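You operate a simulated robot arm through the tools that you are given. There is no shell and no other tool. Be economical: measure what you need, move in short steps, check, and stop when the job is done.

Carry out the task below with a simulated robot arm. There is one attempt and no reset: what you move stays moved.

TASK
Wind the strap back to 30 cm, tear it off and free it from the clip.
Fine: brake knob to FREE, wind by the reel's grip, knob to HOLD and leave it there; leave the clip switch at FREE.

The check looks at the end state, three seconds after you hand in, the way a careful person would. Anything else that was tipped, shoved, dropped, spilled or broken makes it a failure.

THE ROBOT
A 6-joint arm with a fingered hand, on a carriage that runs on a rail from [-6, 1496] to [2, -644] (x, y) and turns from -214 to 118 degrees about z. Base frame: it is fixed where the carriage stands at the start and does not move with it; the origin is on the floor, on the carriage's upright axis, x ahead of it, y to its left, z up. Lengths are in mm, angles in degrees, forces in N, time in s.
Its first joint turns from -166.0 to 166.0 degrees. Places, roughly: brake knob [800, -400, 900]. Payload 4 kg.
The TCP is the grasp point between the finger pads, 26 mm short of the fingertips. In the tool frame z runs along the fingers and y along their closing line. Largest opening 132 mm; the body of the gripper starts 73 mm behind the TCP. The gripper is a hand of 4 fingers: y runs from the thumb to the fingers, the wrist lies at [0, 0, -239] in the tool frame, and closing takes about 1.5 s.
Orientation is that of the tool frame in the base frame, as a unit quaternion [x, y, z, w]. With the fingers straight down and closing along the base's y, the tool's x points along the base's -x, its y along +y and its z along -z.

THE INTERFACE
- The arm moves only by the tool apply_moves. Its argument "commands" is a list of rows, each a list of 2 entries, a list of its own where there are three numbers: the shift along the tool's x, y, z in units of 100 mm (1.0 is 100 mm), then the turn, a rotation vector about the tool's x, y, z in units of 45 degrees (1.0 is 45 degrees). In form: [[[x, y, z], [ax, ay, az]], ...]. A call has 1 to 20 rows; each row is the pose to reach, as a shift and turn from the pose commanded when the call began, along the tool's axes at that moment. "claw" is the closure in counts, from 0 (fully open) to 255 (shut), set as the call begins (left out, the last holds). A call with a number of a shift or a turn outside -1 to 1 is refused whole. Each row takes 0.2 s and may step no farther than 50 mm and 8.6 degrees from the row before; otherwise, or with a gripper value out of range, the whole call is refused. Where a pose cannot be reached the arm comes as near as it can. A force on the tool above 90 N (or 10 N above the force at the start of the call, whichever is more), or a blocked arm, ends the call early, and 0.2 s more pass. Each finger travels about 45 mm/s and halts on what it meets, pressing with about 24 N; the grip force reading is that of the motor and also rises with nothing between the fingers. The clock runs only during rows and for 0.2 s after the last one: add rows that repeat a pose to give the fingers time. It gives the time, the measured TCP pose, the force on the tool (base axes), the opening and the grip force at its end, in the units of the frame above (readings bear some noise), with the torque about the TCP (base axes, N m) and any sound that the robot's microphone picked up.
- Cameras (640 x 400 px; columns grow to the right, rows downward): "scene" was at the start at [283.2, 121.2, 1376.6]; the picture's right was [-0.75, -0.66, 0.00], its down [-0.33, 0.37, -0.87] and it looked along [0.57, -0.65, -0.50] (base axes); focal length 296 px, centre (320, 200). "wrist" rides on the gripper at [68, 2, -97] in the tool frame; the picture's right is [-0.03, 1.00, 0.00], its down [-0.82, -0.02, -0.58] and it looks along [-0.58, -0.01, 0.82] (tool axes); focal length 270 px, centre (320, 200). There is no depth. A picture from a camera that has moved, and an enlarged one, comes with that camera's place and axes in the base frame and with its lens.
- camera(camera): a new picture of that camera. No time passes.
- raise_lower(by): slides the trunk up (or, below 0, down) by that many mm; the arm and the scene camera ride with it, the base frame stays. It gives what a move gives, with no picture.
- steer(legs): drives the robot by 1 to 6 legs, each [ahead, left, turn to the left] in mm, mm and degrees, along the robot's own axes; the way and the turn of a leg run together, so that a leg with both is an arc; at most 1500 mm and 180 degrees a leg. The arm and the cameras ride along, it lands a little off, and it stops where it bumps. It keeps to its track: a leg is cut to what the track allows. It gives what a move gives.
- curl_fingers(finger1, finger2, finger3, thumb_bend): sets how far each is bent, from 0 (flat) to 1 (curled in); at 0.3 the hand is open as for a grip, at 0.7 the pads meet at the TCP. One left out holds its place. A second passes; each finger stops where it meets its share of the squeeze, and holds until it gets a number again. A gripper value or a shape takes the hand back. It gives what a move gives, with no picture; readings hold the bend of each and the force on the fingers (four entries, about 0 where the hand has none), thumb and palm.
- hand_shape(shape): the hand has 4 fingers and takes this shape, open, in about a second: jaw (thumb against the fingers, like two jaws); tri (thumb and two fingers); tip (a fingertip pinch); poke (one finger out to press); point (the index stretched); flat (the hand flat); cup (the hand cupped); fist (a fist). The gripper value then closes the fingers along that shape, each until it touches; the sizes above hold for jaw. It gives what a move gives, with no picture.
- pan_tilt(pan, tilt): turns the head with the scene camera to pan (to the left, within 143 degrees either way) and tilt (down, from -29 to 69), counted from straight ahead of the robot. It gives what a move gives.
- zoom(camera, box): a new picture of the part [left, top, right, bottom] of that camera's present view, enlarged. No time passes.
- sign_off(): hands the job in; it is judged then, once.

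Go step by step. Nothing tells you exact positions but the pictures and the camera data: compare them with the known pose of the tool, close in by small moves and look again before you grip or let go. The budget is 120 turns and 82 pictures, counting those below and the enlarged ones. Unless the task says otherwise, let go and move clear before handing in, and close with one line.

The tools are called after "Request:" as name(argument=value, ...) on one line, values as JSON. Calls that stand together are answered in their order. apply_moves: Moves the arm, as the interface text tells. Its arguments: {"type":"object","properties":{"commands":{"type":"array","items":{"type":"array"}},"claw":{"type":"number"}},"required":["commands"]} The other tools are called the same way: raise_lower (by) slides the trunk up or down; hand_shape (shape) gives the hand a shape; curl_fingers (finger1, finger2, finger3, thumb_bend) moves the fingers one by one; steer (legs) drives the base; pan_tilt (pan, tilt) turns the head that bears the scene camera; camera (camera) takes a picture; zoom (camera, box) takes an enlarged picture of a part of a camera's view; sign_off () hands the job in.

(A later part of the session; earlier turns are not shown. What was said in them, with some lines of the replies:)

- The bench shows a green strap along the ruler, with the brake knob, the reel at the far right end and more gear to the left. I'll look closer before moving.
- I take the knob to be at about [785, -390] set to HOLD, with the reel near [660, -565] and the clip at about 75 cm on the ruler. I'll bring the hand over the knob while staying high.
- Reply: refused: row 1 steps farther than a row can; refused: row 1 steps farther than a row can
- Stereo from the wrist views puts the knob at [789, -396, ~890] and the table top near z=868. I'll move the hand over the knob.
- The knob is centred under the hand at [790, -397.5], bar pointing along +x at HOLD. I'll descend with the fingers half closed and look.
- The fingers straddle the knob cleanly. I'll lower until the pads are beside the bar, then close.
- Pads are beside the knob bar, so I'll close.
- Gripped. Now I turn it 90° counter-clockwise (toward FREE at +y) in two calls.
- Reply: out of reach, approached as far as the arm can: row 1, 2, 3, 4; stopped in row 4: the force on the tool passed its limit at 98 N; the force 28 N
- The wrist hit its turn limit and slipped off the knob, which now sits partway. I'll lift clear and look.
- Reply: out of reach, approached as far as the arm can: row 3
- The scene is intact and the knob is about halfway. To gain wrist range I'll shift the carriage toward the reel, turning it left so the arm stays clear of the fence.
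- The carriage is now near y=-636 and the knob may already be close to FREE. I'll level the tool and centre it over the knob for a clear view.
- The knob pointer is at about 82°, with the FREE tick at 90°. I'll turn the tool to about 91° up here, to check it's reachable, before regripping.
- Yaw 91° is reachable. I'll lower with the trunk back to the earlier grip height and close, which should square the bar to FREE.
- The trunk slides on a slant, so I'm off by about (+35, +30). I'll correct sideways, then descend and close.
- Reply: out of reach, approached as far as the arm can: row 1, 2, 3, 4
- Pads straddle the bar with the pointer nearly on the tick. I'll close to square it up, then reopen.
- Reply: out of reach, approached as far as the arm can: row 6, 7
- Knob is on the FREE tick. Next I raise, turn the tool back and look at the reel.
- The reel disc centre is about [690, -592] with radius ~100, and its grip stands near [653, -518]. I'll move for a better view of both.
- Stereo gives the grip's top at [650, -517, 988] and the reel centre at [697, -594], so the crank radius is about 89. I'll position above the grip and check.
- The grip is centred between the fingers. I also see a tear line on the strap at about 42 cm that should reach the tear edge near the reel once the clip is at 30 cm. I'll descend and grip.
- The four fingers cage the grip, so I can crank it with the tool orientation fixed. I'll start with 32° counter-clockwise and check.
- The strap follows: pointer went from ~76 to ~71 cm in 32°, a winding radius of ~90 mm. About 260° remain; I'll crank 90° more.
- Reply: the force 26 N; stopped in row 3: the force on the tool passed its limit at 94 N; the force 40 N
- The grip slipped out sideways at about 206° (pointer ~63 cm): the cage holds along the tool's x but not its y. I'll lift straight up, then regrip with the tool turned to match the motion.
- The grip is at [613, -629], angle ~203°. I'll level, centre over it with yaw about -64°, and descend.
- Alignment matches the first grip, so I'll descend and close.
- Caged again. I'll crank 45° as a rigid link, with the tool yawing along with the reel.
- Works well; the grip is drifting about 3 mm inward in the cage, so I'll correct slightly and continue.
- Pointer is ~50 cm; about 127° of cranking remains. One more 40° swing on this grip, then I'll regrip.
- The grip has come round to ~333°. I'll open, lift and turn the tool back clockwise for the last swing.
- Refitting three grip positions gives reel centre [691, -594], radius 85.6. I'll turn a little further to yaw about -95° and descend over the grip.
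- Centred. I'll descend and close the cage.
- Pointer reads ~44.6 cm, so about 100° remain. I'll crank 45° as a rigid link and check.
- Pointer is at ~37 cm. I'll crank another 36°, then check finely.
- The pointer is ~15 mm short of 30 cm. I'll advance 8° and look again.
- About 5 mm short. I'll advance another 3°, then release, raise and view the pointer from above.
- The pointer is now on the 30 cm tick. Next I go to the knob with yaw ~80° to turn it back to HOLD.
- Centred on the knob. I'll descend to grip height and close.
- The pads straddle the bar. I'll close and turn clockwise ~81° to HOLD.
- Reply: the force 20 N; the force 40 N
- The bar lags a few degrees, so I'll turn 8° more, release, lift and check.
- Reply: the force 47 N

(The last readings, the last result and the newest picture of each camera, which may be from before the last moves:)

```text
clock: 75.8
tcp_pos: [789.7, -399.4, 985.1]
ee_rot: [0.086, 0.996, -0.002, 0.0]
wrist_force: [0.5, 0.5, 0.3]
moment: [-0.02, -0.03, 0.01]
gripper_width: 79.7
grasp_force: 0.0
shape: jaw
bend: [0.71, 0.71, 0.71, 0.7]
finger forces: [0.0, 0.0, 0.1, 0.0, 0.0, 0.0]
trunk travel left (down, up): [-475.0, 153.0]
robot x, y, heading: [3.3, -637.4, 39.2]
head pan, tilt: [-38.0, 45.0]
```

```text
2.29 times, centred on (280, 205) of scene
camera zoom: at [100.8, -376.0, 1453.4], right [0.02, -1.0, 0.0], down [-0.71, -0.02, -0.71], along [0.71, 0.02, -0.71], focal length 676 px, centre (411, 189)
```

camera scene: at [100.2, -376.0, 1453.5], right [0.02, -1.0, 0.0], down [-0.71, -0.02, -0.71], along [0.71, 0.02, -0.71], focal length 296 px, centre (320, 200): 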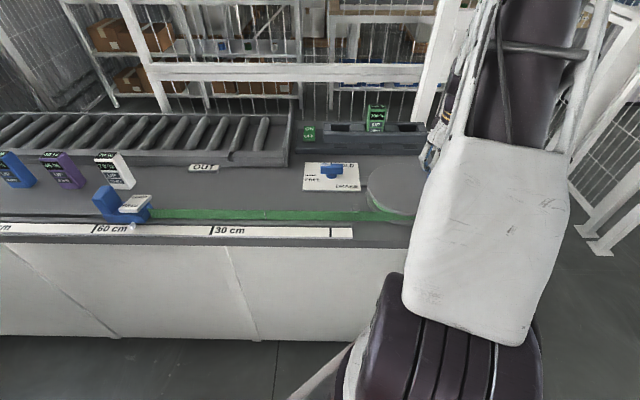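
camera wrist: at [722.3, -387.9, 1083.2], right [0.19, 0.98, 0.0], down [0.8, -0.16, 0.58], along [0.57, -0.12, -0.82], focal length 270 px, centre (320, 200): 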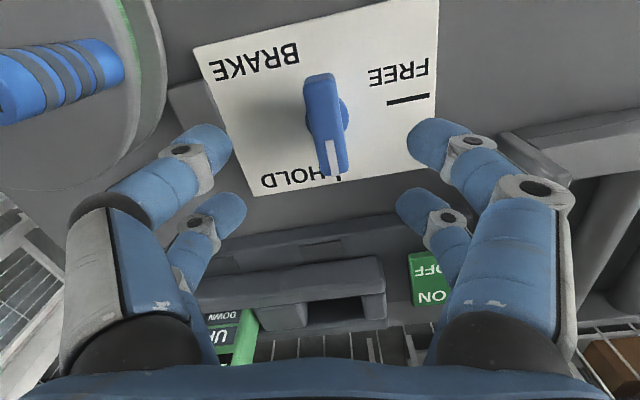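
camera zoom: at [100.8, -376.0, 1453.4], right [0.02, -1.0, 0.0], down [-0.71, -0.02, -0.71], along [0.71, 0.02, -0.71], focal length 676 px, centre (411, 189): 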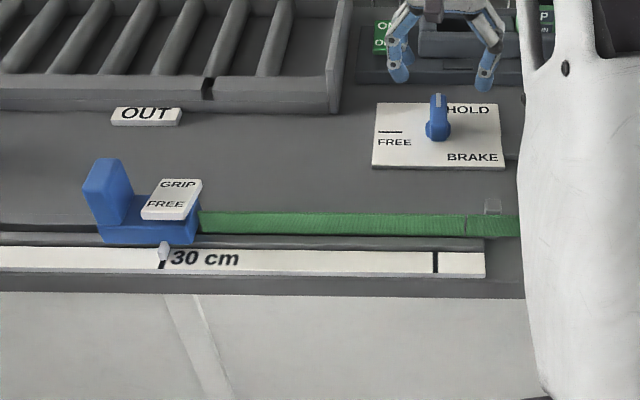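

The knob is at HOLD (bar within ~1°), the pointer is on 30 cm and the strap's tear line is by the tear block near the reel. Now I'll lift, retract and drive the carriage along toward the clip.

Request:
raise_lower(by=100)

Request:
apply_moves(commands=[[[0.4, 0, 0], [0, 0, 0]], [[0.8, 0, 0], [0, 0, 0.1]], [[1, 0, 0], [0, 0, -0.1]], [[1, 0, 0], [0, 0, -0.217]]])

Request:
steer(legs=[[244, 298, 0]])

Request:
camera(camera="wrist")

Request:
camera(camera="scene")

```text
clock: 77.1
tcp_pos: [789.3, -399.1, 1087.1]
ee_rot: [0.085, 0.996, -0.002, -0.001]
wrist_force: [-0.1, 0.8, 0.0]
moment: [-0.03, -0.02, 0.04]
gripper_width: 80.2
grasp_force: 0.0
shape: jaw
bend: [0.71, 0.71, 0.71, 0.7]
finger forces: [0.1, 0.1, 0.1, 0.1, 0.0, 0.1]
trunk travel left (down, up): [-575.0, 53.0]
robot x, y, heading: [2.3, -637.0, 39.3]
head pan, tilt: [-38.0, 45.0]
```

```text
refused: row 3 steps farther than a row can; nothing moved
```

```text
clock: 79.5
tcp_pos: [791.1, -14.9, 1086.0]
ee_rot: [0.088, 0.996, -0.002, 0.0]
wrist_force: [-0.2, -0.7, -0.5]
moment: [0.01, 0.03, -0.04]
gripper_width: 79.8
grasp_force: 0.1
shape: jaw
bend: [0.71, 0.71, 0.71, 0.7]
finger forces: [0.0, 0.0, 0.0, 0.0, 0.0, 0.0]
trunk travel left (down, up): [-575.0, 53.0]
robot x, y, heading: [-0.3, -248.8, 39.0]
head pan, tilt: [-38.0, 45.0]
```

```text
22 pictures are left
camera wrist: at [722.6, -2.1, 1183.3], right [0.2, 0.98, 0.0], down [0.8, -0.16, 0.58], along [0.57, -0.12, -0.82], focal length 270 px, centre (320, 200)
```

wrist: 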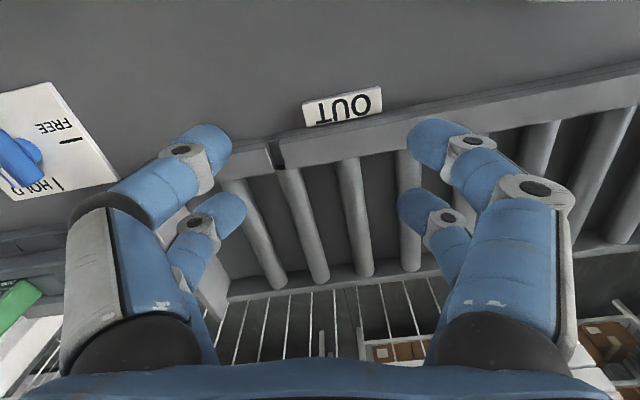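

```text
21 pictures are left
camera scene: at [36.5, -39.0, 1554.7], right [0.02, -1.0, 0.0], down [-0.71, -0.01, -0.71], along [0.71, 0.01, -0.71], focal length 296 px, centre (320, 200)
```

scene: 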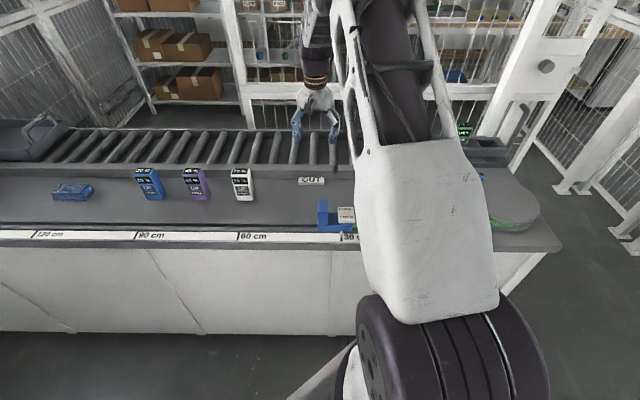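

I'm above the bench near the OUT label. I'll retract over the clip area to get it into the wrist view.

Request:
apply_moves(commands=[[[0.45, -0.1, 0], [0, 0, -0.07]], [[0.9, -0.2, 0], [0, 0, -0.14]], [[1, -0.4, 0], [0, 0, -0.217]]])

Request:
apply_moves(commands=[[[0.45, -0.1, 0], [0, 0, 0]], [[0.9, -0.2, 0], [0, 0, 0]], [[1, -0.35, 0], [0, 0, 0]]])

Request:
apply_moves(commands=[[[0.35, 0, 0], [0, 0, 0]], [[0.7, 0, 0], [0, 0, 0]]])

Request:
camera(camera="wrist")

```text
clock: 80.3
tcp_pos: [683.7, -36.6, 1088.3]
ee_rot: [0.002, 1.0, -0.002, 0.0]
wrist_force: [0.4, 0.0, -0.1]
moment: [0.0, -0.01, 0.0]
gripper_width: 79.9
grasp_force: 0.0
shape: jaw
bend: [0.71, 0.71, 0.71, 0.7]
finger forces: [0.0, 0.0, 0.0, 0.0, 0.0, 0.0]
trunk travel left (down, up): [-575.0, 53.0]
robot x, y, heading: [-2.0, -245.5, 38.9]
head pan, tilt: [-38.0, 45.0]
```

```text
clock: 81.1
tcp_pos: [585.4, -70.8, 1087.3]
ee_rot: [0.002, 1.0, -0.002, 0.0]
wrist_force: [-0.1, 0.0, 1.0]
moment: [0.02, 0.01, 0.01]
gripper_width: 79.8
grasp_force: 0.1
shape: jaw
bend: [0.71, 0.71, 0.71, 0.7]
finger forces: [0.0, 0.1, 0.1, 0.0, 0.1, 0.0]
trunk travel left (down, up): [-575.0, 53.0]
robot x, y, heading: [-1.3, -243.8, 38.8]
head pan, tilt: [-38.0, 45.0]
```

```text
clock: 81.7
tcp_pos: [515.8, -69.5, 1086.6]
ee_rot: [0.004, 1.0, -0.002, 0.0]
wrist_force: [0.0, -1.5, -0.1]
moment: [0.0, 0.02, 0.06]
gripper_width: 79.7
grasp_force: 0.1
shape: jaw
bend: [0.71, 0.71, 0.71, 0.7]
finger forces: [0.0, 0.0, 0.0, 0.1, 0.0, 0.1]
trunk travel left (down, up): [-575.0, 53.0]
robot x, y, heading: [2.2, -247.5, 38.8]
head pan, tilt: [-38.0, 45.0]
```

```text
20 pictures are left
camera wrist: at [447.1, -68.7, 1183.4], right [0.03, 1.0, 0.0], down [0.82, -0.02, 0.58], along [0.58, -0.02, -0.82], focal length 270 px, centre (320, 200)
```

wrist: 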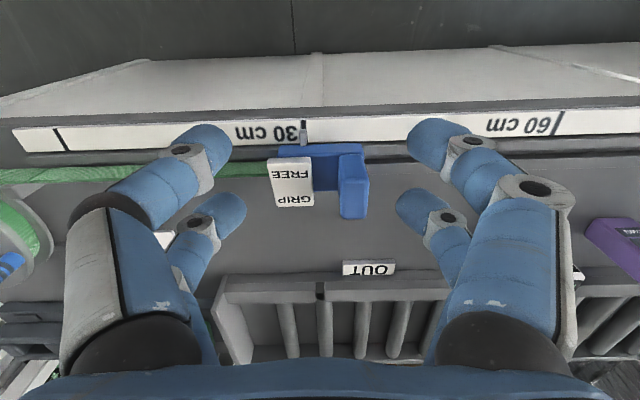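

The pointer sits exactly on the 30 cm tick. I'll zoom on the clip for its handle and switch.

Request:
zoom(camera="wrist", box=[250, 110, 410, 230])

Request:
zoom(camera="scene", box=[290, 180, 370, 250])

```text
3.33 times, centred on (330, 170) of wrist
camera zoom: at [447.1, -68.7, 1183.4], right [0.03, 1.0, 0.0], down [0.82, -0.02, 0.58], along [0.58, -0.02, -0.82], focal length 901 px, centre (287, 300)
```

zoom: 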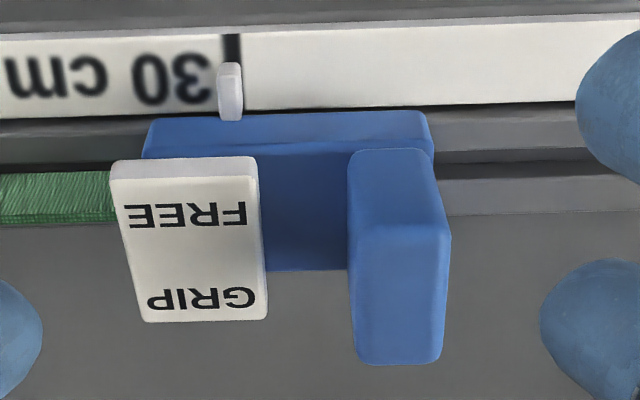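

```text
5.71 times, centred on (330, 215) of scene
camera zoom: at [37.0, -39.1, 1554.7], right [0.02, -1.0, 0.0], down [-0.71, -0.01, -0.71], along [0.71, 0.01, -0.71], focal length 1689 px, centre (263, 114)
```

zoom: 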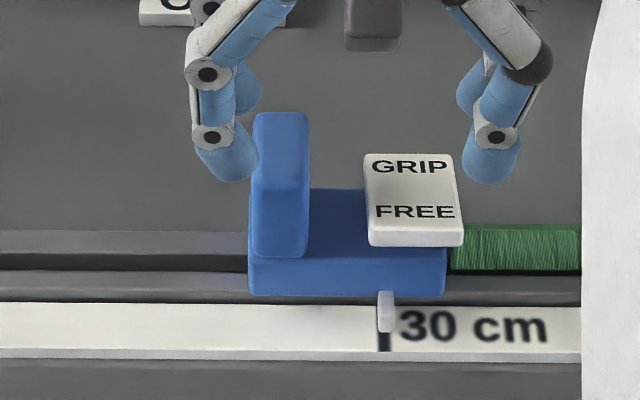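

The handle spans about y -55…-28, x 570…622, up to z≈976; the switch lies at y≈-104 with its FREE end at x≈590. I'll set the hand above the handle with a narrow opening and check.

Request:
apply_moves(claw=155, commands=[[[-0.3, 0.1, 0], [0, 0, 0]], [[-0.6, 0.2, 0.2], [0, 0, 0]], [[-0.8, 0.28, 0.5], [0, 0, 0]], [[-0.8, 0.28, 0.72], [0, 0, 0]], [[-0.8, 0.28, 0.72], [0, 0, 0]]])

Request:
camera(camera="wrist")

```text
clock: 82.9
tcp_pos: [595.0, -42.5, 1013.6]
ee_rot: [0.003, 1.0, -0.002, 0.0]
wrist_force: [-0.1, 0.1, 0.0]
moment: [0.01, 0.0, -0.04]
gripper_width: 52.3
grasp_force: 0.0
shape: jaw
bend: [0.73, 0.73, 0.73, 0.7]
finger forces: [0.0, 0.1, 0.1, 0.0, 0.0, 0.0]
trunk travel left (down, up): [-575.0, 53.0]
robot x, y, heading: [2.1, -249.8, 38.6]
head pan, tilt: [-38.0, 45.0]
```

```text
17 pictures are left
camera wrist: at [525.7, -41.3, 1110.5], right [0.03, 1.0, 0.0], down [0.82, -0.02, 0.58], along [0.58, -0.02, -0.82], focal length 270 px, centre (320, 200)
```

wrist: 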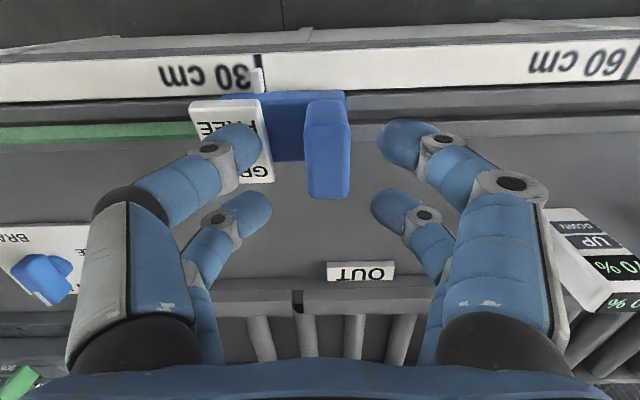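

The handle is centred between the fingers. I'll descend to z≈960 and grip it.

Request:
apply_moves(commands=[[[-0.02, 0.02, 0.2], [0, 0, 0]], [[-0.02, 0.02, 0.4], [0, 0, 0]], [[-0.02, 0.02, 0.53], [0, 0, 0]]])

Request:
apply_moves(claw=255, commands=[[[0, 0, 0], [0, 0, 0]], [[0, 0, 0], [0, 0, 0]], [[0, 0, 0], [0, 0, 0]], [[0, 0, 0], [0, 0, 0]], [[0, 0, 0], [0, 0, 0]]])

Request:
camera(camera="wrist")

```text
clock: 83.7
tcp_pos: [596.0, -42.0, 962.2]
ee_rot: [0.003, 1.0, -0.001, 0.0]
wrist_force: [-0.4, -0.1, -0.4]
moment: [0.02, -0.04, 0.02]
gripper_width: 52.5
grasp_force: 0.0
shape: jaw
bend: [0.73, 0.73, 0.73, 0.7]
finger forces: [0.1, 0.0, 0.0, 0.1, 0.1, 0.0]
trunk travel left (down, up): [-575.0, 53.0]
robot x, y, heading: [1.4, -246.6, 39.0]
head pan, tilt: [-38.0, 45.0]
```

```text
clock: 84.9
tcp_pos: [594.9, -41.9, 962.0]
ee_rot: [0.004, 1.0, -0.003, 0.0]
wrist_force: [-4.3, 0.6, -6.1]
moment: [0.02, 0.07, 0.04]
gripper_width: 19.1
grasp_force: 23.8
shape: jaw
bend: [0.73, 0.73, 0.72, 0.7]
finger forces: [21.3, 21.5, 21.5, 0.0, 18.7, 0.1]
trunk travel left (down, up): [-575.0, 53.0]
robot x, y, heading: [-0.8, -243.4, 38.8]
head pan, tilt: [-38.0, 45.0]
```

```text
16 pictures are left
camera wrist: at [527.1, -40.4, 1059.0], right [0.03, 1.0, 0.0], down [0.82, -0.02, 0.58], along [0.58, -0.02, -0.82], focal length 270 px, centre (320, 200)
```

wrist: 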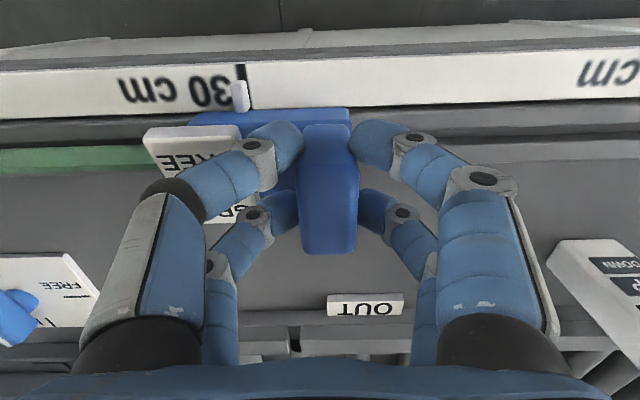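

Handle gripped. Now I pull along +y in small steps against the locked reel to tear the strap.

Request:
apply_moves(commands=[[[0, 0.05, 0], [0, 0, 0]], [[0, 0.1, 0], [0, 0, 0]], [[0, 0.15, 0], [0, 0, 0]], [[0, 0.2, 0], [0, 0, 0]]])

Request:
camera(camera="wrist")

```text
clock: 85.9
tcp_pos: [595.3, -21.1, 962.1]
ee_rot: [0.002, 1.0, -0.002, -0.001]
wrist_force: [-16.3, -0.2, -2.9]
moment: [0.02, -0.04, -0.32]
gripper_width: 15.9
grasp_force: 24.0
shape: jaw
bend: [0.73, 0.73, 0.72, 0.74]
finger forces: [20.2, 21.2, 25.7, 0.0, 25.7, 0.1]
trunk travel left (down, up): [-575.0, 53.0]
robot x, y, heading: [0.6, -245.6, 39.0]
head pan, tilt: [-38.0, 45.0]
```

```text
15 pictures are left
camera wrist: at [526.6, -19.7, 1058.7], right [0.03, 1.0, 0.0], down [0.82, -0.02, 0.58], along [0.58, -0.02, -0.82], focal length 270 px, centre (320, 200)
```

wrist: 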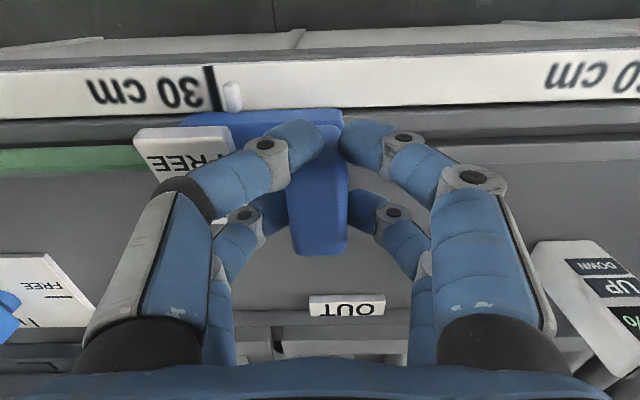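

The clip moved ~15 mm with little force, so either it tore or the brake slipped. I'll look at the strap near the reel.

Request:
camera(camera="scene")

```text
14 pictures are left
camera scene: at [35.8, -38.6, 1554.6], right [0.02, -1.0, 0.0], down [-0.71, -0.01, -0.71], along [0.71, 0.01, -0.71], focal length 296 px, centre (320, 200)
```

scene: 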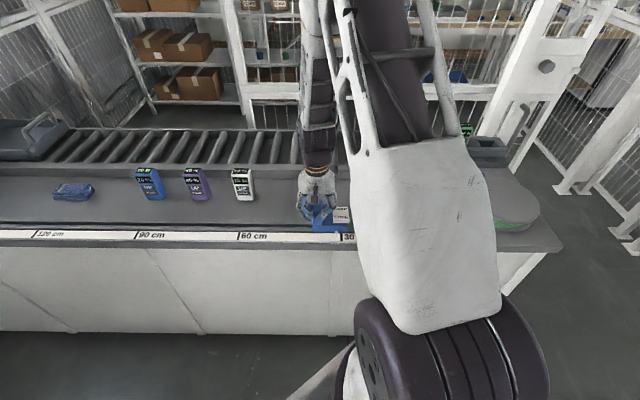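

The arm blocks that view. I'll release, lift and carry the wrist camera toward the tear line.

Request:
apply_moves(claw=155, commands=[[[0, 0, 0], [0, 0, 0]], [[0, 0, 0], [0, 0, 0]], [[0, 0, 0], [0, 0, 0]], [[0, 0, 0], [0, 0, 0]], [[0, 0, 0], [0, 0, 0]], [[0, 0, -0.4], [0, 0, 0]], [[0, 0, -0.8], [0, 0, 0]], [[0, 0, -1], [0, 0, 0]]])

Request:
apply_moves(commands=[[[0, -0.45, 0], [0, 0, 0]], [[0, -0.9, 0], [0, 0, 0]], [[0, -1, 0], [0, 0, 0]]])

Request:
apply_moves(commands=[[[0, -0.45, 0], [0, 0, 0]], [[0, -0.9, 0], [0, 0, 0]], [[0, -1, 0], [0, 0, 0]]])

Request:
apply_moves(commands=[[[0, -0.45, 0], [0, 0, 0]], [[0, -0.9, 0], [0, 0, 0]], [[0, -1, 0], [0, 0, 0]]])

Request:
camera(camera="wrist")

```text
clock: 87.7
tcp_pos: [596.7, -22.4, 1063.2]
ee_rot: [0.004, 1.0, -0.002, 0.0]
wrist_force: [-0.1, -0.3, -1.0]
moment: [-0.03, 0.04, 0.01]
gripper_width: 36.8
grasp_force: 0.0
shape: jaw
bend: [0.68, 0.68, 0.73, 0.7]
finger forces: [0.0, 0.1, 0.0, 0.0, 0.1, 0.1]
trunk travel left (down, up): [-575.0, 53.0]
robot x, y, heading: [1.7, -246.9, 39.0]
head pan, tilt: [-38.0, 45.0]
```

```text
clock: 88.5
tcp_pos: [594.2, -123.2, 1065.0]
ee_rot: [0.004, 1.0, -0.002, -0.001]
wrist_force: [1.0, 0.2, 0.0]
moment: [0.03, 0.02, -0.01]
gripper_width: 16.4
grasp_force: 23.9
shape: jaw
bend: [0.68, 0.68, 0.76, 0.72]
finger forces: [0.0, 0.1, 0.0, 0.1, 0.1, 0.1]
trunk travel left (down, up): [-575.0, 53.0]
robot x, y, heading: [2.5, -247.4, 38.7]
head pan, tilt: [-38.0, 45.0]
```

```text
clock: 89.3
tcp_pos: [595.0, -222.2, 1062.9]
ee_rot: [0.003, 1.0, -0.002, 0.0]
wrist_force: [0.9, 1.1, -0.9]
moment: [0.02, -0.01, -0.01]
gripper_width: 16.2
grasp_force: 24.3
shape: jaw
bend: [0.68, 0.68, 0.76, 0.72]
finger forces: [0.0, 0.1, 0.0, 0.0, 0.0, 0.0]
trunk travel left (down, up): [-575.0, 53.0]
robot x, y, heading: [-2.7, -246.6, 39.0]
head pan, tilt: [-38.0, 45.0]
```

```text
clock: 90.1
tcp_pos: [595.1, -320.3, 1063.5]
ee_rot: [0.003, 1.0, -0.001, 0.0]
wrist_force: [0.7, -0.1, 0.3]
moment: [-0.03, 0.0, 0.02]
gripper_width: 16.3
grasp_force: 23.9
shape: jaw
bend: [0.68, 0.68, 0.76, 0.72]
finger forces: [0.0, 0.1, 0.0, 0.0, 0.0, 0.0]
trunk travel left (down, up): [-575.0, 53.0]
robot x, y, heading: [-1.5, -244.0, 39.1]
head pan, tilt: [-38.0, 45.0]
```

```text
13 pictures are left
camera wrist: at [525.8, -320.1, 1159.8], right [0.03, 1.0, 0.0], down [0.82, -0.02, 0.58], along [0.58, -0.02, -0.82], focal length 270 px, centre (320, 200)
```

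wrist: 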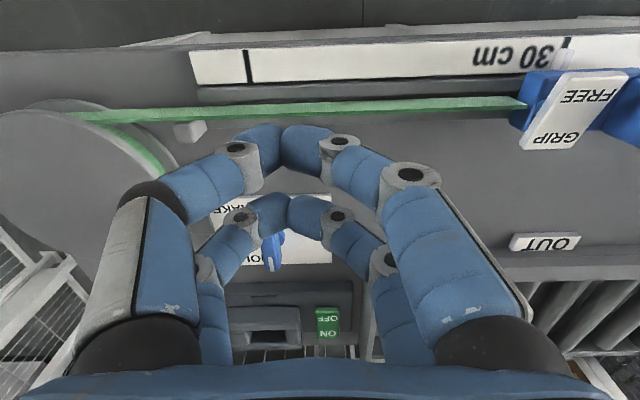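

The strap still looks continuous at this scale, so I'll zoom in on the tear line area and the pointer.

Request:
zoom(camera="wrist", box=[60, 70, 260, 160])

Request:
zoom(camera="wrist", box=[440, 20, 640, 160])

```text
3.20 times, centred on (160, 115) of wrist
camera zoom: at [525.8, -320.1, 1159.8], right [0.03, 1.0, 0.0], down [0.82, -0.02, 0.58], along [0.58, -0.02, -0.82], focal length 865 px, centre (832, 472)
```

zoom: 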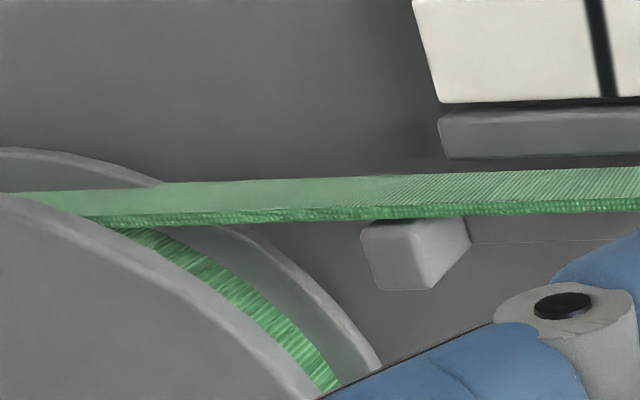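

```text
2.86 times, centred on (540, 90) of wrist
camera zoom: at [525.8, -320.1, 1159.8], right [0.03, 1.0, 0.0], down [0.82, -0.02, 0.58], along [0.58, -0.02, -0.82], focal length 772 px, centre (-309, 514)
```

zoom: 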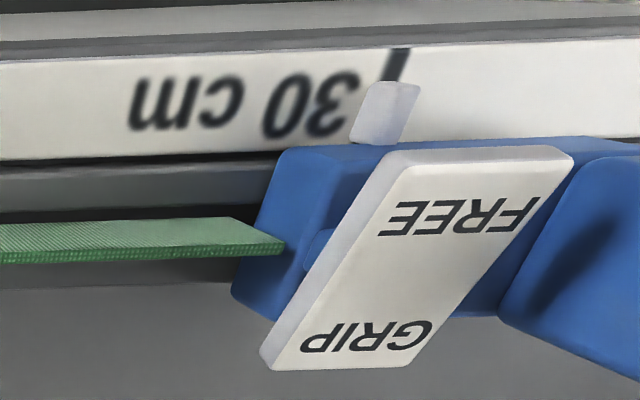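

The pointer is back near 30 cm. I'll zoom tighter on the strap where the tear line should be.

Request:
zoom(camera="wrist", box=[130, 90, 250, 130])

```text
5.33 times, centred on (190, 110) of wrist
camera zoom: at [525.8, -320.1, 1159.8], right [0.03, 1.0, 0.0], down [0.82, -0.02, 0.58], along [0.58, -0.02, -0.82], focal length 1442 px, centre (1013, 680)
```

zoom: 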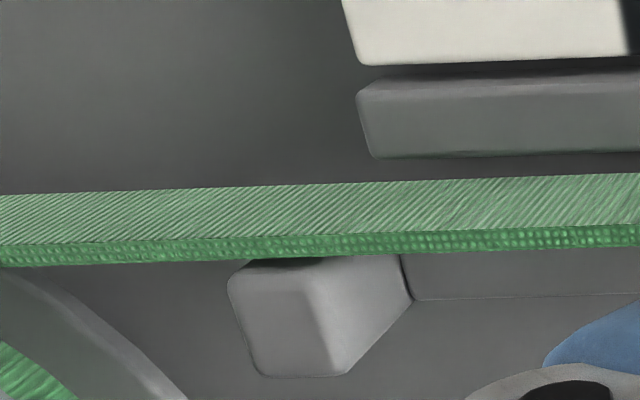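

No tear visible; the strap is intact and just stretched, because a pull in the finger-closing direction is limited by the finger motors. I'll push the handle with the stiff flank of the closed hand instead (yaw ~88°).

Request:
apply_moves(claw=255, commands=[[[0, 0.17, 0], [0, 0, -0.17]], [[0, 0.34, 0], [0, 0, -0.34]], [[0, 0.51, 0], [0, 0, -0.51]], [[0, 0.68, 0], [0, 0, -0.68]], [[0, 0.85, 0], [0, 0, -0.85]], [[0, 1, 0], [0, 0, -1]]])

Request:
apply_moves(commands=[[[-0.12, 0.12, 0], [0, 0, -0.17]], [[-0.24, 0.24, 0], [0, 0, -0.34]], [[-0.36, 0.36, 0], [0, 0, -0.51]], [[-0.48, 0.48, 0], [0, 0, -0.68]], [[-0.6, 0.6, 0], [0, 0, -0.82]], [[-0.7, 0.7, 0], [0, 0, -0.95]]])

Request:
camera(camera="wrist")

```text
clock: 91.5
tcp_pos: [595.3, -220.5, 1063.0]
ee_rot: [-0.38, 0.925, -0.001, 0.0]
wrist_force: [-0.6, 0.6, -0.1]
moment: [0.0, 0.03, 0.02]
gripper_width: 16.2
grasp_force: 23.4
shape: jaw
bend: [0.68, 0.68, 0.76, 0.72]
finger forces: [0.0, 0.0, 0.0, 0.1, 0.0, 0.0]
trunk travel left (down, up): [-575.0, 53.0]
robot x, y, heading: [1.1, -245.2, 38.9]
head pan, tilt: [-38.0, 45.0]
```

```text
clock: 92.9
tcp_pos: [595.6, -120.2, 1063.3]
ee_rot: [-0.689, 0.725, -0.006, -0.005]
wrist_force: [-0.7, -0.7, -0.9]
moment: [0.05, -0.01, -0.04]
gripper_width: 15.9
grasp_force: 23.7
shape: jaw
bend: [0.68, 0.68, 0.76, 0.72]
finger forces: [0.0, 0.0, 0.1, 0.0, 0.0, 0.0]
trunk travel left (down, up): [-575.0, 53.0]
robot x, y, heading: [-0.3, -246.0, 39.4]
head pan, tilt: [-38.0, 45.0]
```

```text
9 pictures are left
camera wrist: at [589.9, -188.3, 1159.6], right [-1.0, 0.07, 0.0], down [0.06, 0.82, 0.57], along [0.04, 0.56, -0.82], focal length 270 px, centre (320, 200)
```

wrist: 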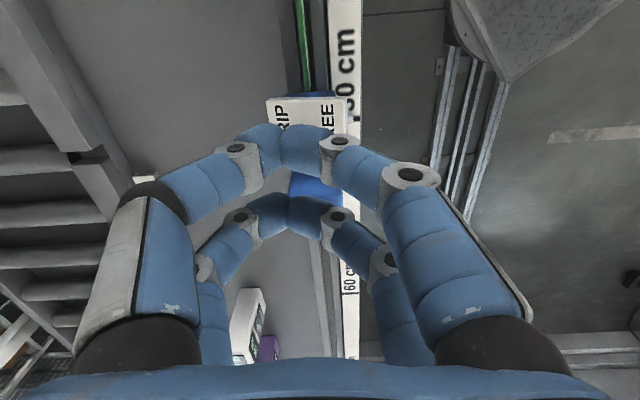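

The closed fingers are skewed to one side, so I'll reset the hand shape, close again symmetrically, and come down beside the handle above the switch plate.

Request:
hand_shape(shape="jaw")

Request:
apply_moves(claw=255, commands=[[[-0.04, 0, 0], [0.008, 0.01, 0]], [[-0.09, 0, 0.2], [0.015, 0.02, 0]], [[-0.13, 0, 0.4], [0.015, 0.02, 0]], [[-0.13, 0, 0.4], [0.015, 0.02, 0]], [[-0.13, 0, 0.4], [0.015, 0.02, 0]], [[-0.13, 0, 0.4], [0.015, 0.02, 0]], [[-0.13, 0, 0.4], [0.015, 0.02, 0]], [[-0.13, 0, 0.4], [0.015, 0.02, 0]], [[-0.13, 0, 0.4], [0.015, 0.02, 0]]])

```text
clock: 93.8
tcp_pos: [595.1, -120.8, 1064.0]
ee_rot: [-0.689, 0.725, -0.005, -0.005]
wrist_force: [0.1, 0.2, 0.0]
moment: [0.02, 0.01, 0.02]
gripper_width: 131.9
grasp_force: 0.1
shape: jaw
bend: [0.3, 0.3, 0.3, 0.3]
finger forces: [0.0, 0.0, 0.0, 0.0, 0.0, 0.0]
trunk travel left (down, up): [-575.0, 53.0]
robot x, y, heading: [-3.5, -247.0, 38.7]
head pan, tilt: [-38.0, 45.0]
```

```text
clock: 95.8
tcp_pos: [596.4, -109.5, 1022.6]
ee_rot: [-0.691, 0.723, -0.011, -0.002]
wrist_force: [1.4, 0.7, 0.6]
moment: [0.0, 0.02, 0.03]
gripper_width: 0.0
grasp_force: 24.4
shape: jaw
bend: [0.62, 0.63, 0.63, 0.7]
finger forces: [0.0, 0.0, 0.0, 0.0, 0.0, 0.1]
trunk travel left (down, up): [-575.0, 53.0]
robot x, y, heading: [-0.5, -247.5, 39.3]
head pan, tilt: [-38.0, 45.0]
```

The hand is now closed symmetrically. I'll descend to z≈968 beside the handle.

Request:
apply_moves(commands=[[[0, 0, 0.2], [0, 0, 0]], [[0, 0, 0.4], [0, 0, 0]], [[0, 0, 0.54], [0, 0, 0]]])

Request:
apply_moves(commands=[[[-0.06, 0, 0], [0, 0, 0]], [[-0.12, 0, 0], [0, 0, 0]], [[-0.18, 0, 0], [0, 0, 0]], [[-0.24, 0, 0], [0, 0, 0]], [[-0.3, 0, 0], [0, 0, 0]]])

Request:
camera(camera="wrist")

```text
clock: 96.6
tcp_pos: [596.5, -111.7, 968.9]
ee_rot: [-0.691, 0.723, -0.011, -0.003]
wrist_force: [0.0, -0.8, 1.1]
moment: [0.02, 0.0, -0.03]
gripper_width: 0.3
grasp_force: 23.6
shape: jaw
bend: [0.62, 0.63, 0.63, 0.7]
finger forces: [0.1, 0.0, 0.0, 0.0, 0.0, 0.0]
trunk travel left (down, up): [-575.0, 53.0]
robot x, y, heading: [0.0, -246.6, 38.9]
head pan, tilt: [-38.0, 45.0]
```

```text
clock: 97.8
tcp_pos: [598.7, -80.6, 969.9]
ee_rot: [-0.69, 0.723, -0.012, -0.003]
wrist_force: [0.1, -1.9, 0.9]
moment: [-0.02, 0.01, 0.03]
gripper_width: 0.0
grasp_force: 23.8
shape: jaw
bend: [0.62, 0.63, 0.63, 0.7]
finger forces: [0.0, 2.6, 0.0, 0.1, 0.0, 0.0]
trunk travel left (down, up): [-575.0, 53.0]
robot x, y, heading: [2.6, -245.9, 38.6]
head pan, tilt: [-38.0, 45.0]
```

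```text
8 pictures are left
camera wrist: at [592.3, -148.4, 1065.5], right [-1.0, 0.07, -0.01], down [0.05, 0.83, 0.56], along [0.05, 0.56, -0.83], focal length 270 px, centre (320, 200)
```

wrist: 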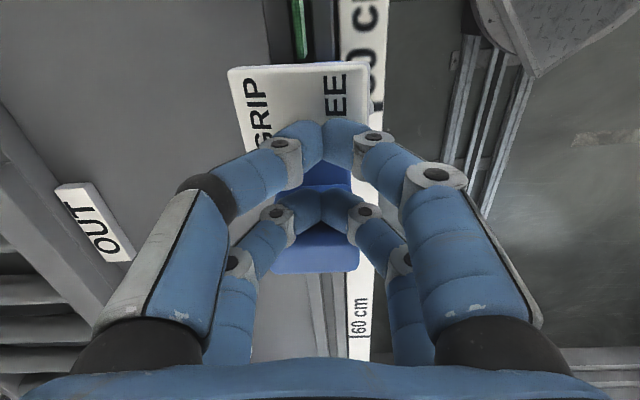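

Contact with the handle's face is just made. I'll push +y stepwise and watch the force.

Request:
apply_moves(commands=[[[-0.04, 0, 0], [0, 0, 0]], [[-0.08, 0, 0], [0, 0, 0]], [[-0.12, 0, 0], [0, 0, 0]]])

Request:
apply_moves(commands=[[[-0.05, 0, 0], [0, 0, 0]], [[-0.1, 0, 0], [0, 0, 0]], [[-0.15, 0, 0], [0, 0, 0]], [[-0.2, 0, 0], [0, 0, 0]]])

```text
clock: 98.6
tcp_pos: [597.9, -68.7, 968.2]
ee_rot: [-0.691, 0.723, -0.01, -0.004]
wrist_force: [-1.5, -2.6, 0.7]
moment: [0.01, 0.03, 0.08]
gripper_width: 0.0
grasp_force: 24.3
shape: jaw
bend: [0.62, 0.63, 0.63, 0.7]
finger forces: [0.0, 2.5, 0.0, 0.0, 0.1, 0.0]
trunk travel left (down, up): [-575.0, 53.0]
robot x, y, heading: [1.8, -248.9, 39.1]
head pan, tilt: [-38.0, 45.0]
```

```text
clock: 99.6
tcp_pos: [599.2, -47.6, 968.6]
ee_rot: [-0.691, 0.723, -0.011, -0.003]
wrist_force: [-0.2, -2.3, 0.0]
moment: [0.02, 0.02, 0.06]
gripper_width: 0.0
grasp_force: 24.7
shape: jaw
bend: [0.62, 0.63, 0.63, 0.7]
finger forces: [0.1, 2.1, 0.0, 0.0, 0.0, 0.1]
trunk travel left (down, up): [-575.0, 53.0]
robot x, y, heading: [1.8, -243.6, 38.7]
head pan, tilt: [-38.0, 45.0]
```

Only sliding friction (~2 N), so the clip is not held by the strap. I'll look at what happened.

Request:
camera(camera="wrist")

```text
7 pictures are left
camera wrist: at [593.4, -116.1, 1065.1], right [-1.0, 0.07, -0.01], down [0.05, 0.83, 0.56], along [0.05, 0.56, -0.83], focal length 270 px, centre (320, 200)
```

wrist: 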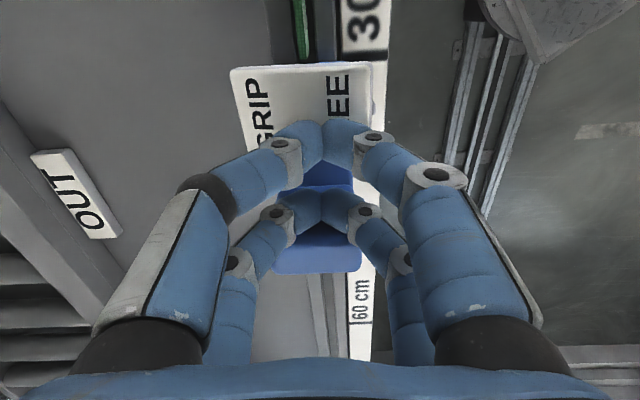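

The clip moved to ~33 cm with the strap still in it. I'll lift and bring the wrist camera to the reel side to see whether the strap has parted there.

Request:
apply_moves(commands=[[[0.05, 0, -0.3], [0, 0, 0]], [[0.05, 0, -0.7], [0, 0, 0]], [[0.05, 0, -1], [0, 0, 0]]])

Request:
apply_moves(commands=[[[0.17, 0, 0], [0, 0, 0.17]], [[0.34, 0, 0], [0, 0, 0.34]], [[0.51, 0, 0], [0, 0, 0.51]], [[0.68, 0, 0], [0, 0, 0.68]], [[0.85, 0, 0], [0, 0, 0.85]], [[1, 0, 0], [0, 0, 1]]])

Request:
apply_moves(commands=[[[0.12, -0.13, 0], [0, 0, 0.17]], [[0.24, -0.26, 0], [0, 0, 0.34]], [[0.36, -0.4, 0], [0, 0, 0.51]], [[0.48, -0.53, 0], [0, 0, 0.68]], [[0.6, -0.66, 0], [0, 0, 0.85]], [[0.67, -0.74, 0], [0, 0, 0.93]]])

Request:
apply_moves(commands=[[[0, -0.4, 0], [0, 0, 0]], [[0, -0.8, 0], [0, 0, 0]]])

Request:
camera(camera="wrist")

```text
clock: 100.4
tcp_pos: [597.4, -51.8, 1066.4]
ee_rot: [-0.691, 0.723, -0.011, -0.003]
wrist_force: [0.8, 0.6, -0.7]
moment: [-0.03, 0.0, -0.01]
gripper_width: 0.1
grasp_force: 24.0
shape: jaw
bend: [0.62, 0.63, 0.63, 0.7]
finger forces: [0.0, 0.1, 0.1, 0.1, 0.1, 0.0]
trunk travel left (down, up): [-575.0, 53.0]
robot x, y, heading: [0.6, -246.3, 39.1]
head pan, tilt: [-38.0, 45.0]
```

```text
clock: 101.8
tcp_pos: [593.2, -151.9, 1070.0]
ee_rot: [-0.361, 0.932, -0.011, 0.001]
wrist_force: [-0.4, -0.2, -0.6]
moment: [-0.01, -0.01, 0.03]
gripper_width: 0.0
grasp_force: 24.0
shape: jaw
bend: [0.62, 0.63, 0.63, 0.7]
finger forces: [0.0, 0.0, 0.1, 0.0, 0.0, 0.0]
trunk travel left (down, up): [-575.0, 53.0]
robot x, y, heading: [3.1, -247.3, 39.1]
head pan, tilt: [-38.0, 45.0]
```

```text
clock: 103.2
tcp_pos: [593.8, -249.7, 1072.0]
ee_rot: [-0.004, 1.0, -0.011, 0.006]
wrist_force: [0.0, -0.5, -0.2]
moment: [0.02, -0.01, 0.0]
gripper_width: 0.0
grasp_force: 25.1
shape: jaw
bend: [0.62, 0.63, 0.63, 0.7]
finger forces: [0.0, 0.1, 0.0, 0.0, 0.0, 0.0]
trunk travel left (down, up): [-575.0, 53.0]
robot x, y, heading: [-0.7, -246.2, 38.8]
head pan, tilt: [-38.0, 45.0]
```

```text
clock: 103.8
tcp_pos: [593.4, -328.4, 1071.1]
ee_rot: [-0.003, 1.0, -0.01, 0.005]
wrist_force: [-0.3, 0.4, -0.5]
moment: [-0.01, 0.02, 0.02]
gripper_width: 0.0
grasp_force: 24.0
shape: jaw
bend: [0.62, 0.63, 0.63, 0.7]
finger forces: [0.0, 0.1, 0.1, 0.1, 0.0, 0.0]
trunk travel left (down, up): [-575.0, 53.0]
robot x, y, heading: [-1.0, -245.2, 39.0]
head pan, tilt: [-38.0, 45.0]
```

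```text
6 pictures are left
camera wrist: at [524.3, -327.7, 1167.7], right [0.02, 1.0, -0.02], down [0.81, 0.0, 0.59], along [0.59, -0.02, -0.81], focal length 270 px, centre (320, 200)
```

wrist: 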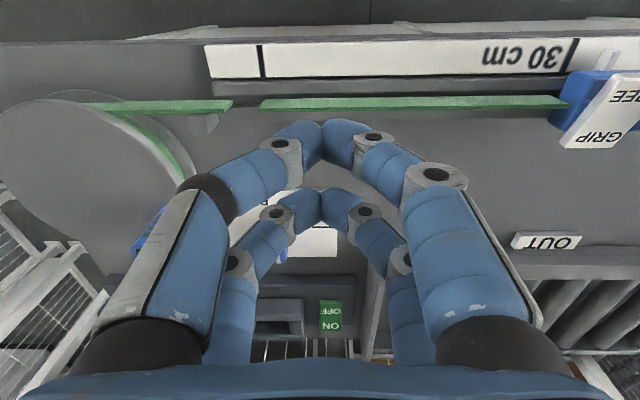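

The strap has torn: there's a clear gap near the tear block. Next I press the FREE end of the clip switch, now near [588, -75], using the far finger column of the closed hand.

Request:
apply_moves(commands=[[[0.05, 0.3, 0], [-0.012, 0.006, 0]], [[0.1, 0.6, 0], [-0.025, 0.013, 0.007]], [[0.15, 0.95, 0], [-0.025, 0.013, 0.007]]])

Request:
apply_moves(commands=[[[0.05, 0.4, 0], [0, 0, 0]], [[0.12, 0.8, 0], [0, 0, 0]], [[0.12, 0.95, 0], [0, 0, 0]]])

Request:
apply_moves(commands=[[[0, 0.4, 0.1], [0, 0, 0]], [[0, 0.56, 0.4], [0, 0, 0]], [[0, 0.56, 0.75], [0, 0, 0]], [[0, 0.56, 0.95], [0, 0, 0]]])

Request:
camera(camera="wrist")

```text
clock: 104.6
tcp_pos: [577.8, -235.9, 1072.6]
ee_rot: [-0.002, 1.0, 0.0, 0.0]
wrist_force: [0.0, -0.4, 0.6]
moment: [0.03, 0.0, -0.01]
gripper_width: 0.1
grasp_force: 23.6
shape: jaw
bend: [0.62, 0.63, 0.63, 0.7]
finger forces: [0.0, 0.0, 0.0, 0.0, 0.1, 0.0]
trunk travel left (down, up): [-575.0, 53.0]
robot x, y, heading: [3.2, -248.1, 38.9]
head pan, tilt: [-38.0, 45.0]
```

```text
clock: 105.4
tcp_pos: [564.2, -141.3, 1071.5]
ee_rot: [-0.002, 1.0, 0.0, 0.0]
wrist_force: [-0.1, -0.4, 0.2]
moment: [0.02, 0.0, 0.01]
gripper_width: 0.0
grasp_force: 24.5
shape: jaw
bend: [0.62, 0.63, 0.63, 0.7]
finger forces: [0.0, 0.0, 0.0, 0.0, 0.0, 0.0]
trunk travel left (down, up): [-575.0, 53.0]
robot x, y, heading: [-0.6, -247.3, 38.9]
head pan, tilt: [-38.0, 45.0]
```

```text
clock: 106.4
tcp_pos: [566.6, -83.9, 975.0]
ee_rot: [-0.002, 1.0, 0.0, 0.001]
wrist_force: [-0.2, -0.1, 0.4]
moment: [-0.01, 0.0, 0.0]
gripper_width: 0.1
grasp_force: 23.9
shape: jaw
bend: [0.62, 0.63, 0.63, 0.7]
finger forces: [0.1, 0.0, 0.1, 0.0, 0.0, 0.0]
trunk travel left (down, up): [-575.0, 53.0]
robot x, y, heading: [2.0, -250.1, 38.9]
head pan, tilt: [-38.0, 45.0]
```

```text
5 pictures are left
camera wrist: at [497.8, -84.0, 1071.1], right [0.02, 1.0, 0.0], down [0.82, -0.02, 0.58], along [0.58, -0.01, -0.82], focal length 270 px, centre (320, 200)
```

wrist: 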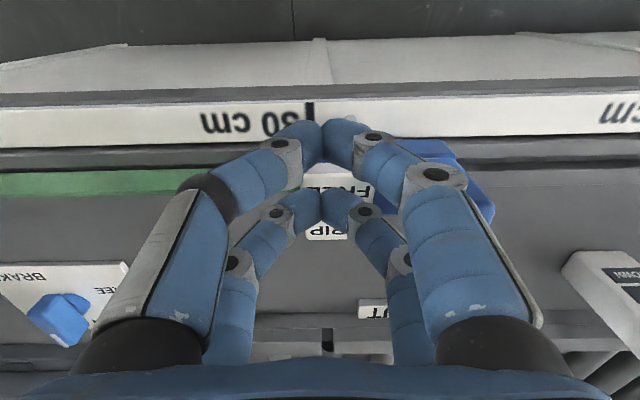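

The far finger column sits right above the FREE label. I'll shift slightly and press down stepwise.

Request:
apply_moves(commands=[[[0, 0.05, 0.08], [0, 0, 0]], [[0, 0.05, 0.14], [0, 0, 0]], [[0, 0.05, 0.2], [0, 0, 0]], [[0, 0.05, 0.25], [0, 0, 0]]])

```text
clock: 107.4
tcp_pos: [566.1, -80.2, 952.4]
ee_rot: [-0.002, 1.0, 0.001, 0.002]
wrist_force: [-8.5, 0.5, 45.2]
moment: [0.02, -0.85, 0.04]
gripper_width: 0.0
grasp_force: 23.9
shape: jaw
bend: [0.62, 0.68, 0.68, 0.7]
finger forces: [0.1, 0.0, 0.0, 0.1, 0.0, 0.1]
trunk travel left (down, up): [-575.0, 53.0]
robot x, y, heading: [-1.6, -244.5, 39.1]
head pan, tilt: [-38.0, 45.0]
```

45 N of contact. I'll press 4 mm more, then lift and look.

Request:
apply_moves(commands=[[[0, 0, 0.02], [0, 0, 0]], [[0, 0, 0.04], [0, 0, 0]]])

Request:
apply_moves(commands=[[[0, 0, -0.3], [0, 0, 0]], [[0.3, 0, -0.7], [0, 0, 0]], [[0.6, 0, -1], [0, 0, 0]]])

Request:
zoom(camera="scene", box=[280, 170, 370, 250])

```text
clock: 108.0
tcp_pos: [566.1, -80.8, 950.7]
ee_rot: [-0.002, 1.0, 0.001, 0.003]
wrist_force: [-10.4, 1.1, 72.3]
moment: [0.06, -1.44, 0.03]
gripper_width: 0.2
grasp_force: 23.5
shape: jaw
bend: [0.62, 0.72, 0.72, 0.7]
finger forces: [0.0, 67.6, 66.0, 0.0, 0.0, 0.0]
trunk travel left (down, up): [-575.0, 53.0]
robot x, y, heading: [-1.3, -245.8, 38.7]
head pan, tilt: [-38.0, 45.0]
```

```text
clock: 108.8
tcp_pos: [506.8, -80.8, 1047.1]
ee_rot: [-0.001, 1.0, 0.0, -0.001]
wrist_force: [0.0, 0.8, 0.3]
moment: [-0.02, 0.05, -0.01]
gripper_width: 0.0
grasp_force: 24.0
shape: jaw
bend: [0.62, 0.66, 0.66, 0.7]
finger forces: [0.0, 0.0, 0.1, 0.0, 0.0, 0.0]
trunk travel left (down, up): [-575.0, 53.0]
robot x, y, heading: [-0.5, -246.1, 39.0]
head pan, tilt: [-38.0, 45.0]
```

```text
5.00 times, centred on (325, 210) of scene
camera zoom: at [37.3, -39.1, 1554.6], right [0.02, -1.0, 0.0], down [-0.71, -0.01, -0.71], along [0.71, 0.01, -0.71], focal length 1478 px, centre (295, 150)
```

zoom: 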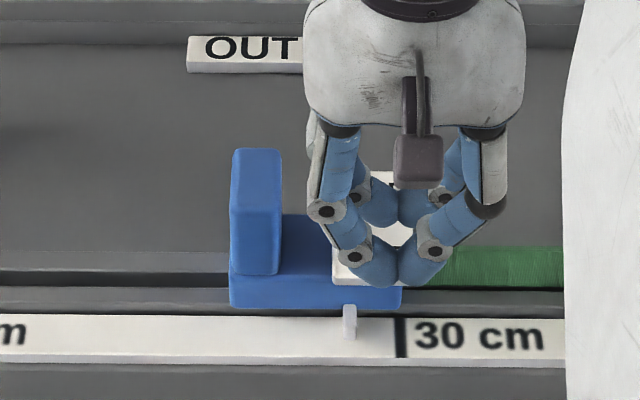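

The hand blocks the view, so I'll open it and zoom with the wrist camera.

Request:
hand_shape(shape="jaw")

Request:
zoom(camera="wrist", box=[200, 100, 440, 250])

```text
clock: 109.7
tcp_pos: [505.4, -80.6, 1046.3]
ee_rot: [-0.002, 1.0, 0.001, 0.001]
wrist_force: [1.2, 0.6, -0.2]
moment: [-0.03, -0.01, 0.03]
gripper_width: 132.0
grasp_force: 0.0
shape: jaw
bend: [0.3, 0.3, 0.3, 0.3]
finger forces: [0.0, 0.1, 0.0, 0.1, 0.0, 0.0]
trunk travel left (down, up): [-575.0, 53.0]
robot x, y, heading: [1.9, -245.2, 39.0]
head pan, tilt: [-38.0, 45.0]
```

```text
2.67 times, centred on (320, 175) of wrist
camera zoom: at [438.6, -80.3, 1142.6], right [0.02, 1.0, 0.0], down [0.82, -0.02, 0.58], along [0.58, -0.01, -0.82], focal length 721 px, centre (320, 267)
```

zoom: 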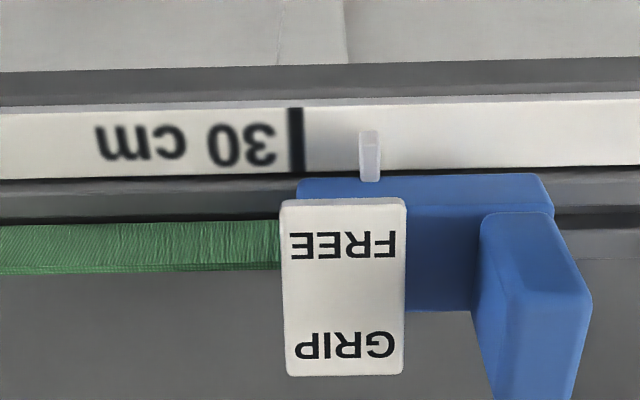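

The switch plate has flipped to FREE, but the strap still sits in the clip mouth. I'll slide the clip off the strap end by pushing its handle +y, keeping high above the switch.

Request:
apply_moves(claw=255, commands=[[[-0.08, 0, -0.05], [0, 0, -0.17]], [[-0.16, 0, -0.1], [0, 0, -0.34]], [[-0.24, 0, -0.1], [0, 0, -0.51]], [[-0.32, 0, -0.1], [0, 0, -0.68]], [[-0.4, 0, -0.1], [0, 0, -0.85]], [[-0.45, 0, -0.1], [0, 0, -1]]])

Request:
apply_moves(commands=[[[-0.05, -0.05, 0], [0, 0, -0.17]], [[-0.1, -0.1, 0], [0, 0, -0.34]], [[-0.15, -0.15, 0], [0, 0, -0.51]], [[-0.2, -0.2, 0], [0, 0, -0.68]], [[-0.25, -0.25, 0], [0, 0, -0.82]], [[-0.28, -0.28, 0], [0, 0, -0.95]], [[-0.28, -0.28, 0], [0, 0, -0.95]]])

```text
clock: 111.1
tcp_pos: [551.4, -80.5, 1055.4]
ee_rot: [-0.385, 0.923, 0.0, 0.0]
wrist_force: [0.3, 0.1, 0.5]
moment: [0.03, -0.02, -0.01]
gripper_width: 7.4
grasp_force: 0.1
shape: jaw
bend: [0.71, 0.71, 0.71, 0.7]
finger forces: [0.0, 0.1, 0.0, 0.1, 0.1, 0.1]
trunk travel left (down, up): [-575.0, 53.0]
robot x, y, heading: [0.9, -247.5, 38.8]
head pan, tilt: [-38.0, 45.0]
```

```text
clock: 112.7
tcp_pos: [590.7, -80.6, 1057.2]
ee_rot: [-0.695, 0.719, 0.0, 0.0]
wrist_force: [-0.6, 0.7, 0.1]
moment: [-0.02, 0.0, -0.04]
gripper_width: 0.2
grasp_force: 24.1
shape: jaw
bend: [0.62, 0.63, 0.63, 0.7]
finger forces: [0.0, 0.0, 0.0, 0.0, 0.0, 0.0]
trunk travel left (down, up): [-575.0, 53.0]
robot x, y, heading: [4.6, -249.3, 38.9]
head pan, tilt: [-38.0, 45.0]
```

In position above; I'll descend to z≈978 and push.

Request:
apply_moves(commands=[[[0, 0, 0.3], [0, 0, 0]], [[0, 0, 0.6], [0, 0, 0]], [[0, 0, 0.79], [0, 0, 0]]])

Request:
apply_moves(commands=[[[-0.1, 0, 0], [0, 0, 0]], [[-0.2, 0, 0], [0, 0, 0]], [[-0.3, 0, 0], [0, 0, 0]], [[-0.38, 0, 0], [0, 0, 0]], [[-0.46, 0, 0], [0, 0, 0]], [[-0.54, 0, 0], [0, 0, 0]], [[-0.62, 0, 0], [0, 0, 0]], [[-0.7, 0, 0], [0, 0, 0]], [[-0.78, 0, 0], [0, 0, 0]], [[-0.86, 0, 0], [0, 0, 0]], [[-0.95, 0, 0], [0, 0, 0]]])

Request:
zoom(camera="scene", box=[250, 170, 370, 260])

```text
clock: 113.5
tcp_pos: [590.7, -80.0, 977.4]
ee_rot: [-0.695, 0.719, -0.001, 0.001]
wrist_force: [-0.3, 0.0, 0.0]
moment: [0.0, -0.01, 0.0]
gripper_width: 0.0
grasp_force: 24.3
shape: jaw
bend: [0.62, 0.63, 0.63, 0.7]
finger forces: [0.1, 0.0, 0.1, 0.0, 0.0, 0.0]
trunk travel left (down, up): [-575.0, 53.0]
robot x, y, heading: [3.7, -246.4, 38.9]
head pan, tilt: [-38.0, 45.0]
```

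```text
clock: 115.9
tcp_pos: [595.4, 15.0, 977.6]
ee_rot: [-0.694, 0.72, -0.001, 0.0]
wrist_force: [-0.7, -1.5, 0.2]
moment: [0.0, 0.05, 0.03]
gripper_width: 0.1
grasp_force: 23.7
shape: jaw
bend: [0.62, 0.63, 0.63, 0.7]
finger forces: [0.0, 0.0, 0.0, 0.1, 0.0, 0.1]
trunk travel left (down, up): [-575.0, 53.0]
robot x, y, heading: [2.7, -244.3, 38.9]
head pan, tilt: [-38.0, 45.0]
```

```text
4.44 times, centred on (310, 215) of scene
camera zoom: at [36.5, -39.1, 1554.7], right [0.02, -1.0, 0.0], down [-0.71, -0.01, -0.71], along [0.71, 0.01, -0.71], focal length 1314 px, centre (364, 133)
```

zoom: 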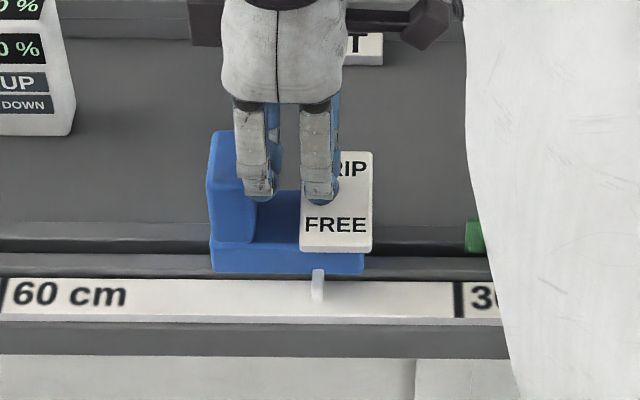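

The clip has slid off and the strap piece lies free behind it, with the switch at FREE. I'll back off, lift clear, and take one last look.

Request:
apply_moves(commands=[[[0.06, 0, 0], [0, 0, 0]], [[0.06, 0, -0.4], [0, 0, 0]], [[0.06, 0, -0.8], [0, 0, 0]], [[0.06, 0, -1], [0, 0, 0]]])

Request:
apply_moves(claw=100, commands=[[[0.45, 0, 0], [0, 0, 0]], [[0.9, 0, 0], [0, 0, 0]], [[1, 0, 0], [0, 0, 0]], [[1, 0, 0], [0, 0, 0]], [[1, 0, 0], [0, 0, 0]]])

Request:
camera(camera="wrist")

```text
clock: 116.9
tcp_pos: [594.5, 8.9, 1076.1]
ee_rot: [-0.695, 0.719, 0.0, 0.0]
wrist_force: [0.6, 0.3, -0.2]
moment: [0.0, -0.03, -0.02]
gripper_width: 0.1
grasp_force: 24.0
shape: jaw
bend: [0.62, 0.63, 0.63, 0.7]
finger forces: [0.1, 0.1, 0.1, 0.1, 0.1, 0.0]
trunk travel left (down, up): [-575.0, 53.0]
robot x, y, heading: [2.1, -244.6, 39.1]
head pan, tilt: [-38.0, 45.0]
```

```text
clock: 118.1
tcp_pos: [589.5, -93.3, 1075.9]
ee_rot: [-0.694, 0.72, 0.0, -0.001]
wrist_force: [-0.3, 0.2, -0.3]
moment: [0.01, 0.02, 0.06]
gripper_width: 80.0
grasp_force: 0.1
shape: jaw
bend: [0.71, 0.71, 0.71, 0.7]
finger forces: [0.0, 0.1, 0.0, 0.1, 0.0, 0.1]
trunk travel left (down, up): [-575.0, 53.0]
robot x, y, heading: [0.4, -248.2, 38.8]
head pan, tilt: [-38.0, 45.0]
```

```text
1 pictures are left
camera wrist: at [586.0, -161.7, 1172.8], right [-1.0, 0.06, 0.0], down [0.05, 0.81, 0.58], along [0.04, 0.58, -0.82], focal length 270 px, centre (320, 200)
```

wrist: 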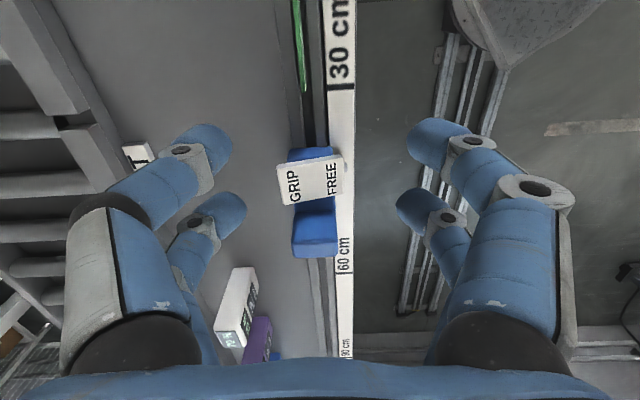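

The strap piece lies free with its end near the 30 cm mark. The clip is clear of it, the switch is at FREE, the knob is at HOLD, and the hand is clear, so I'm handing in.

Request:
sign_off()

```text
The job is handed in.
```

I wound the strap back to 30 cm, set the brake to HOLD, tore the strap off near the reel, and freed it from the clip, which I left at FREE. To get the strap out I slid the clip along to about 40 cm, so the clip no longer sits at the 30 cm mark.
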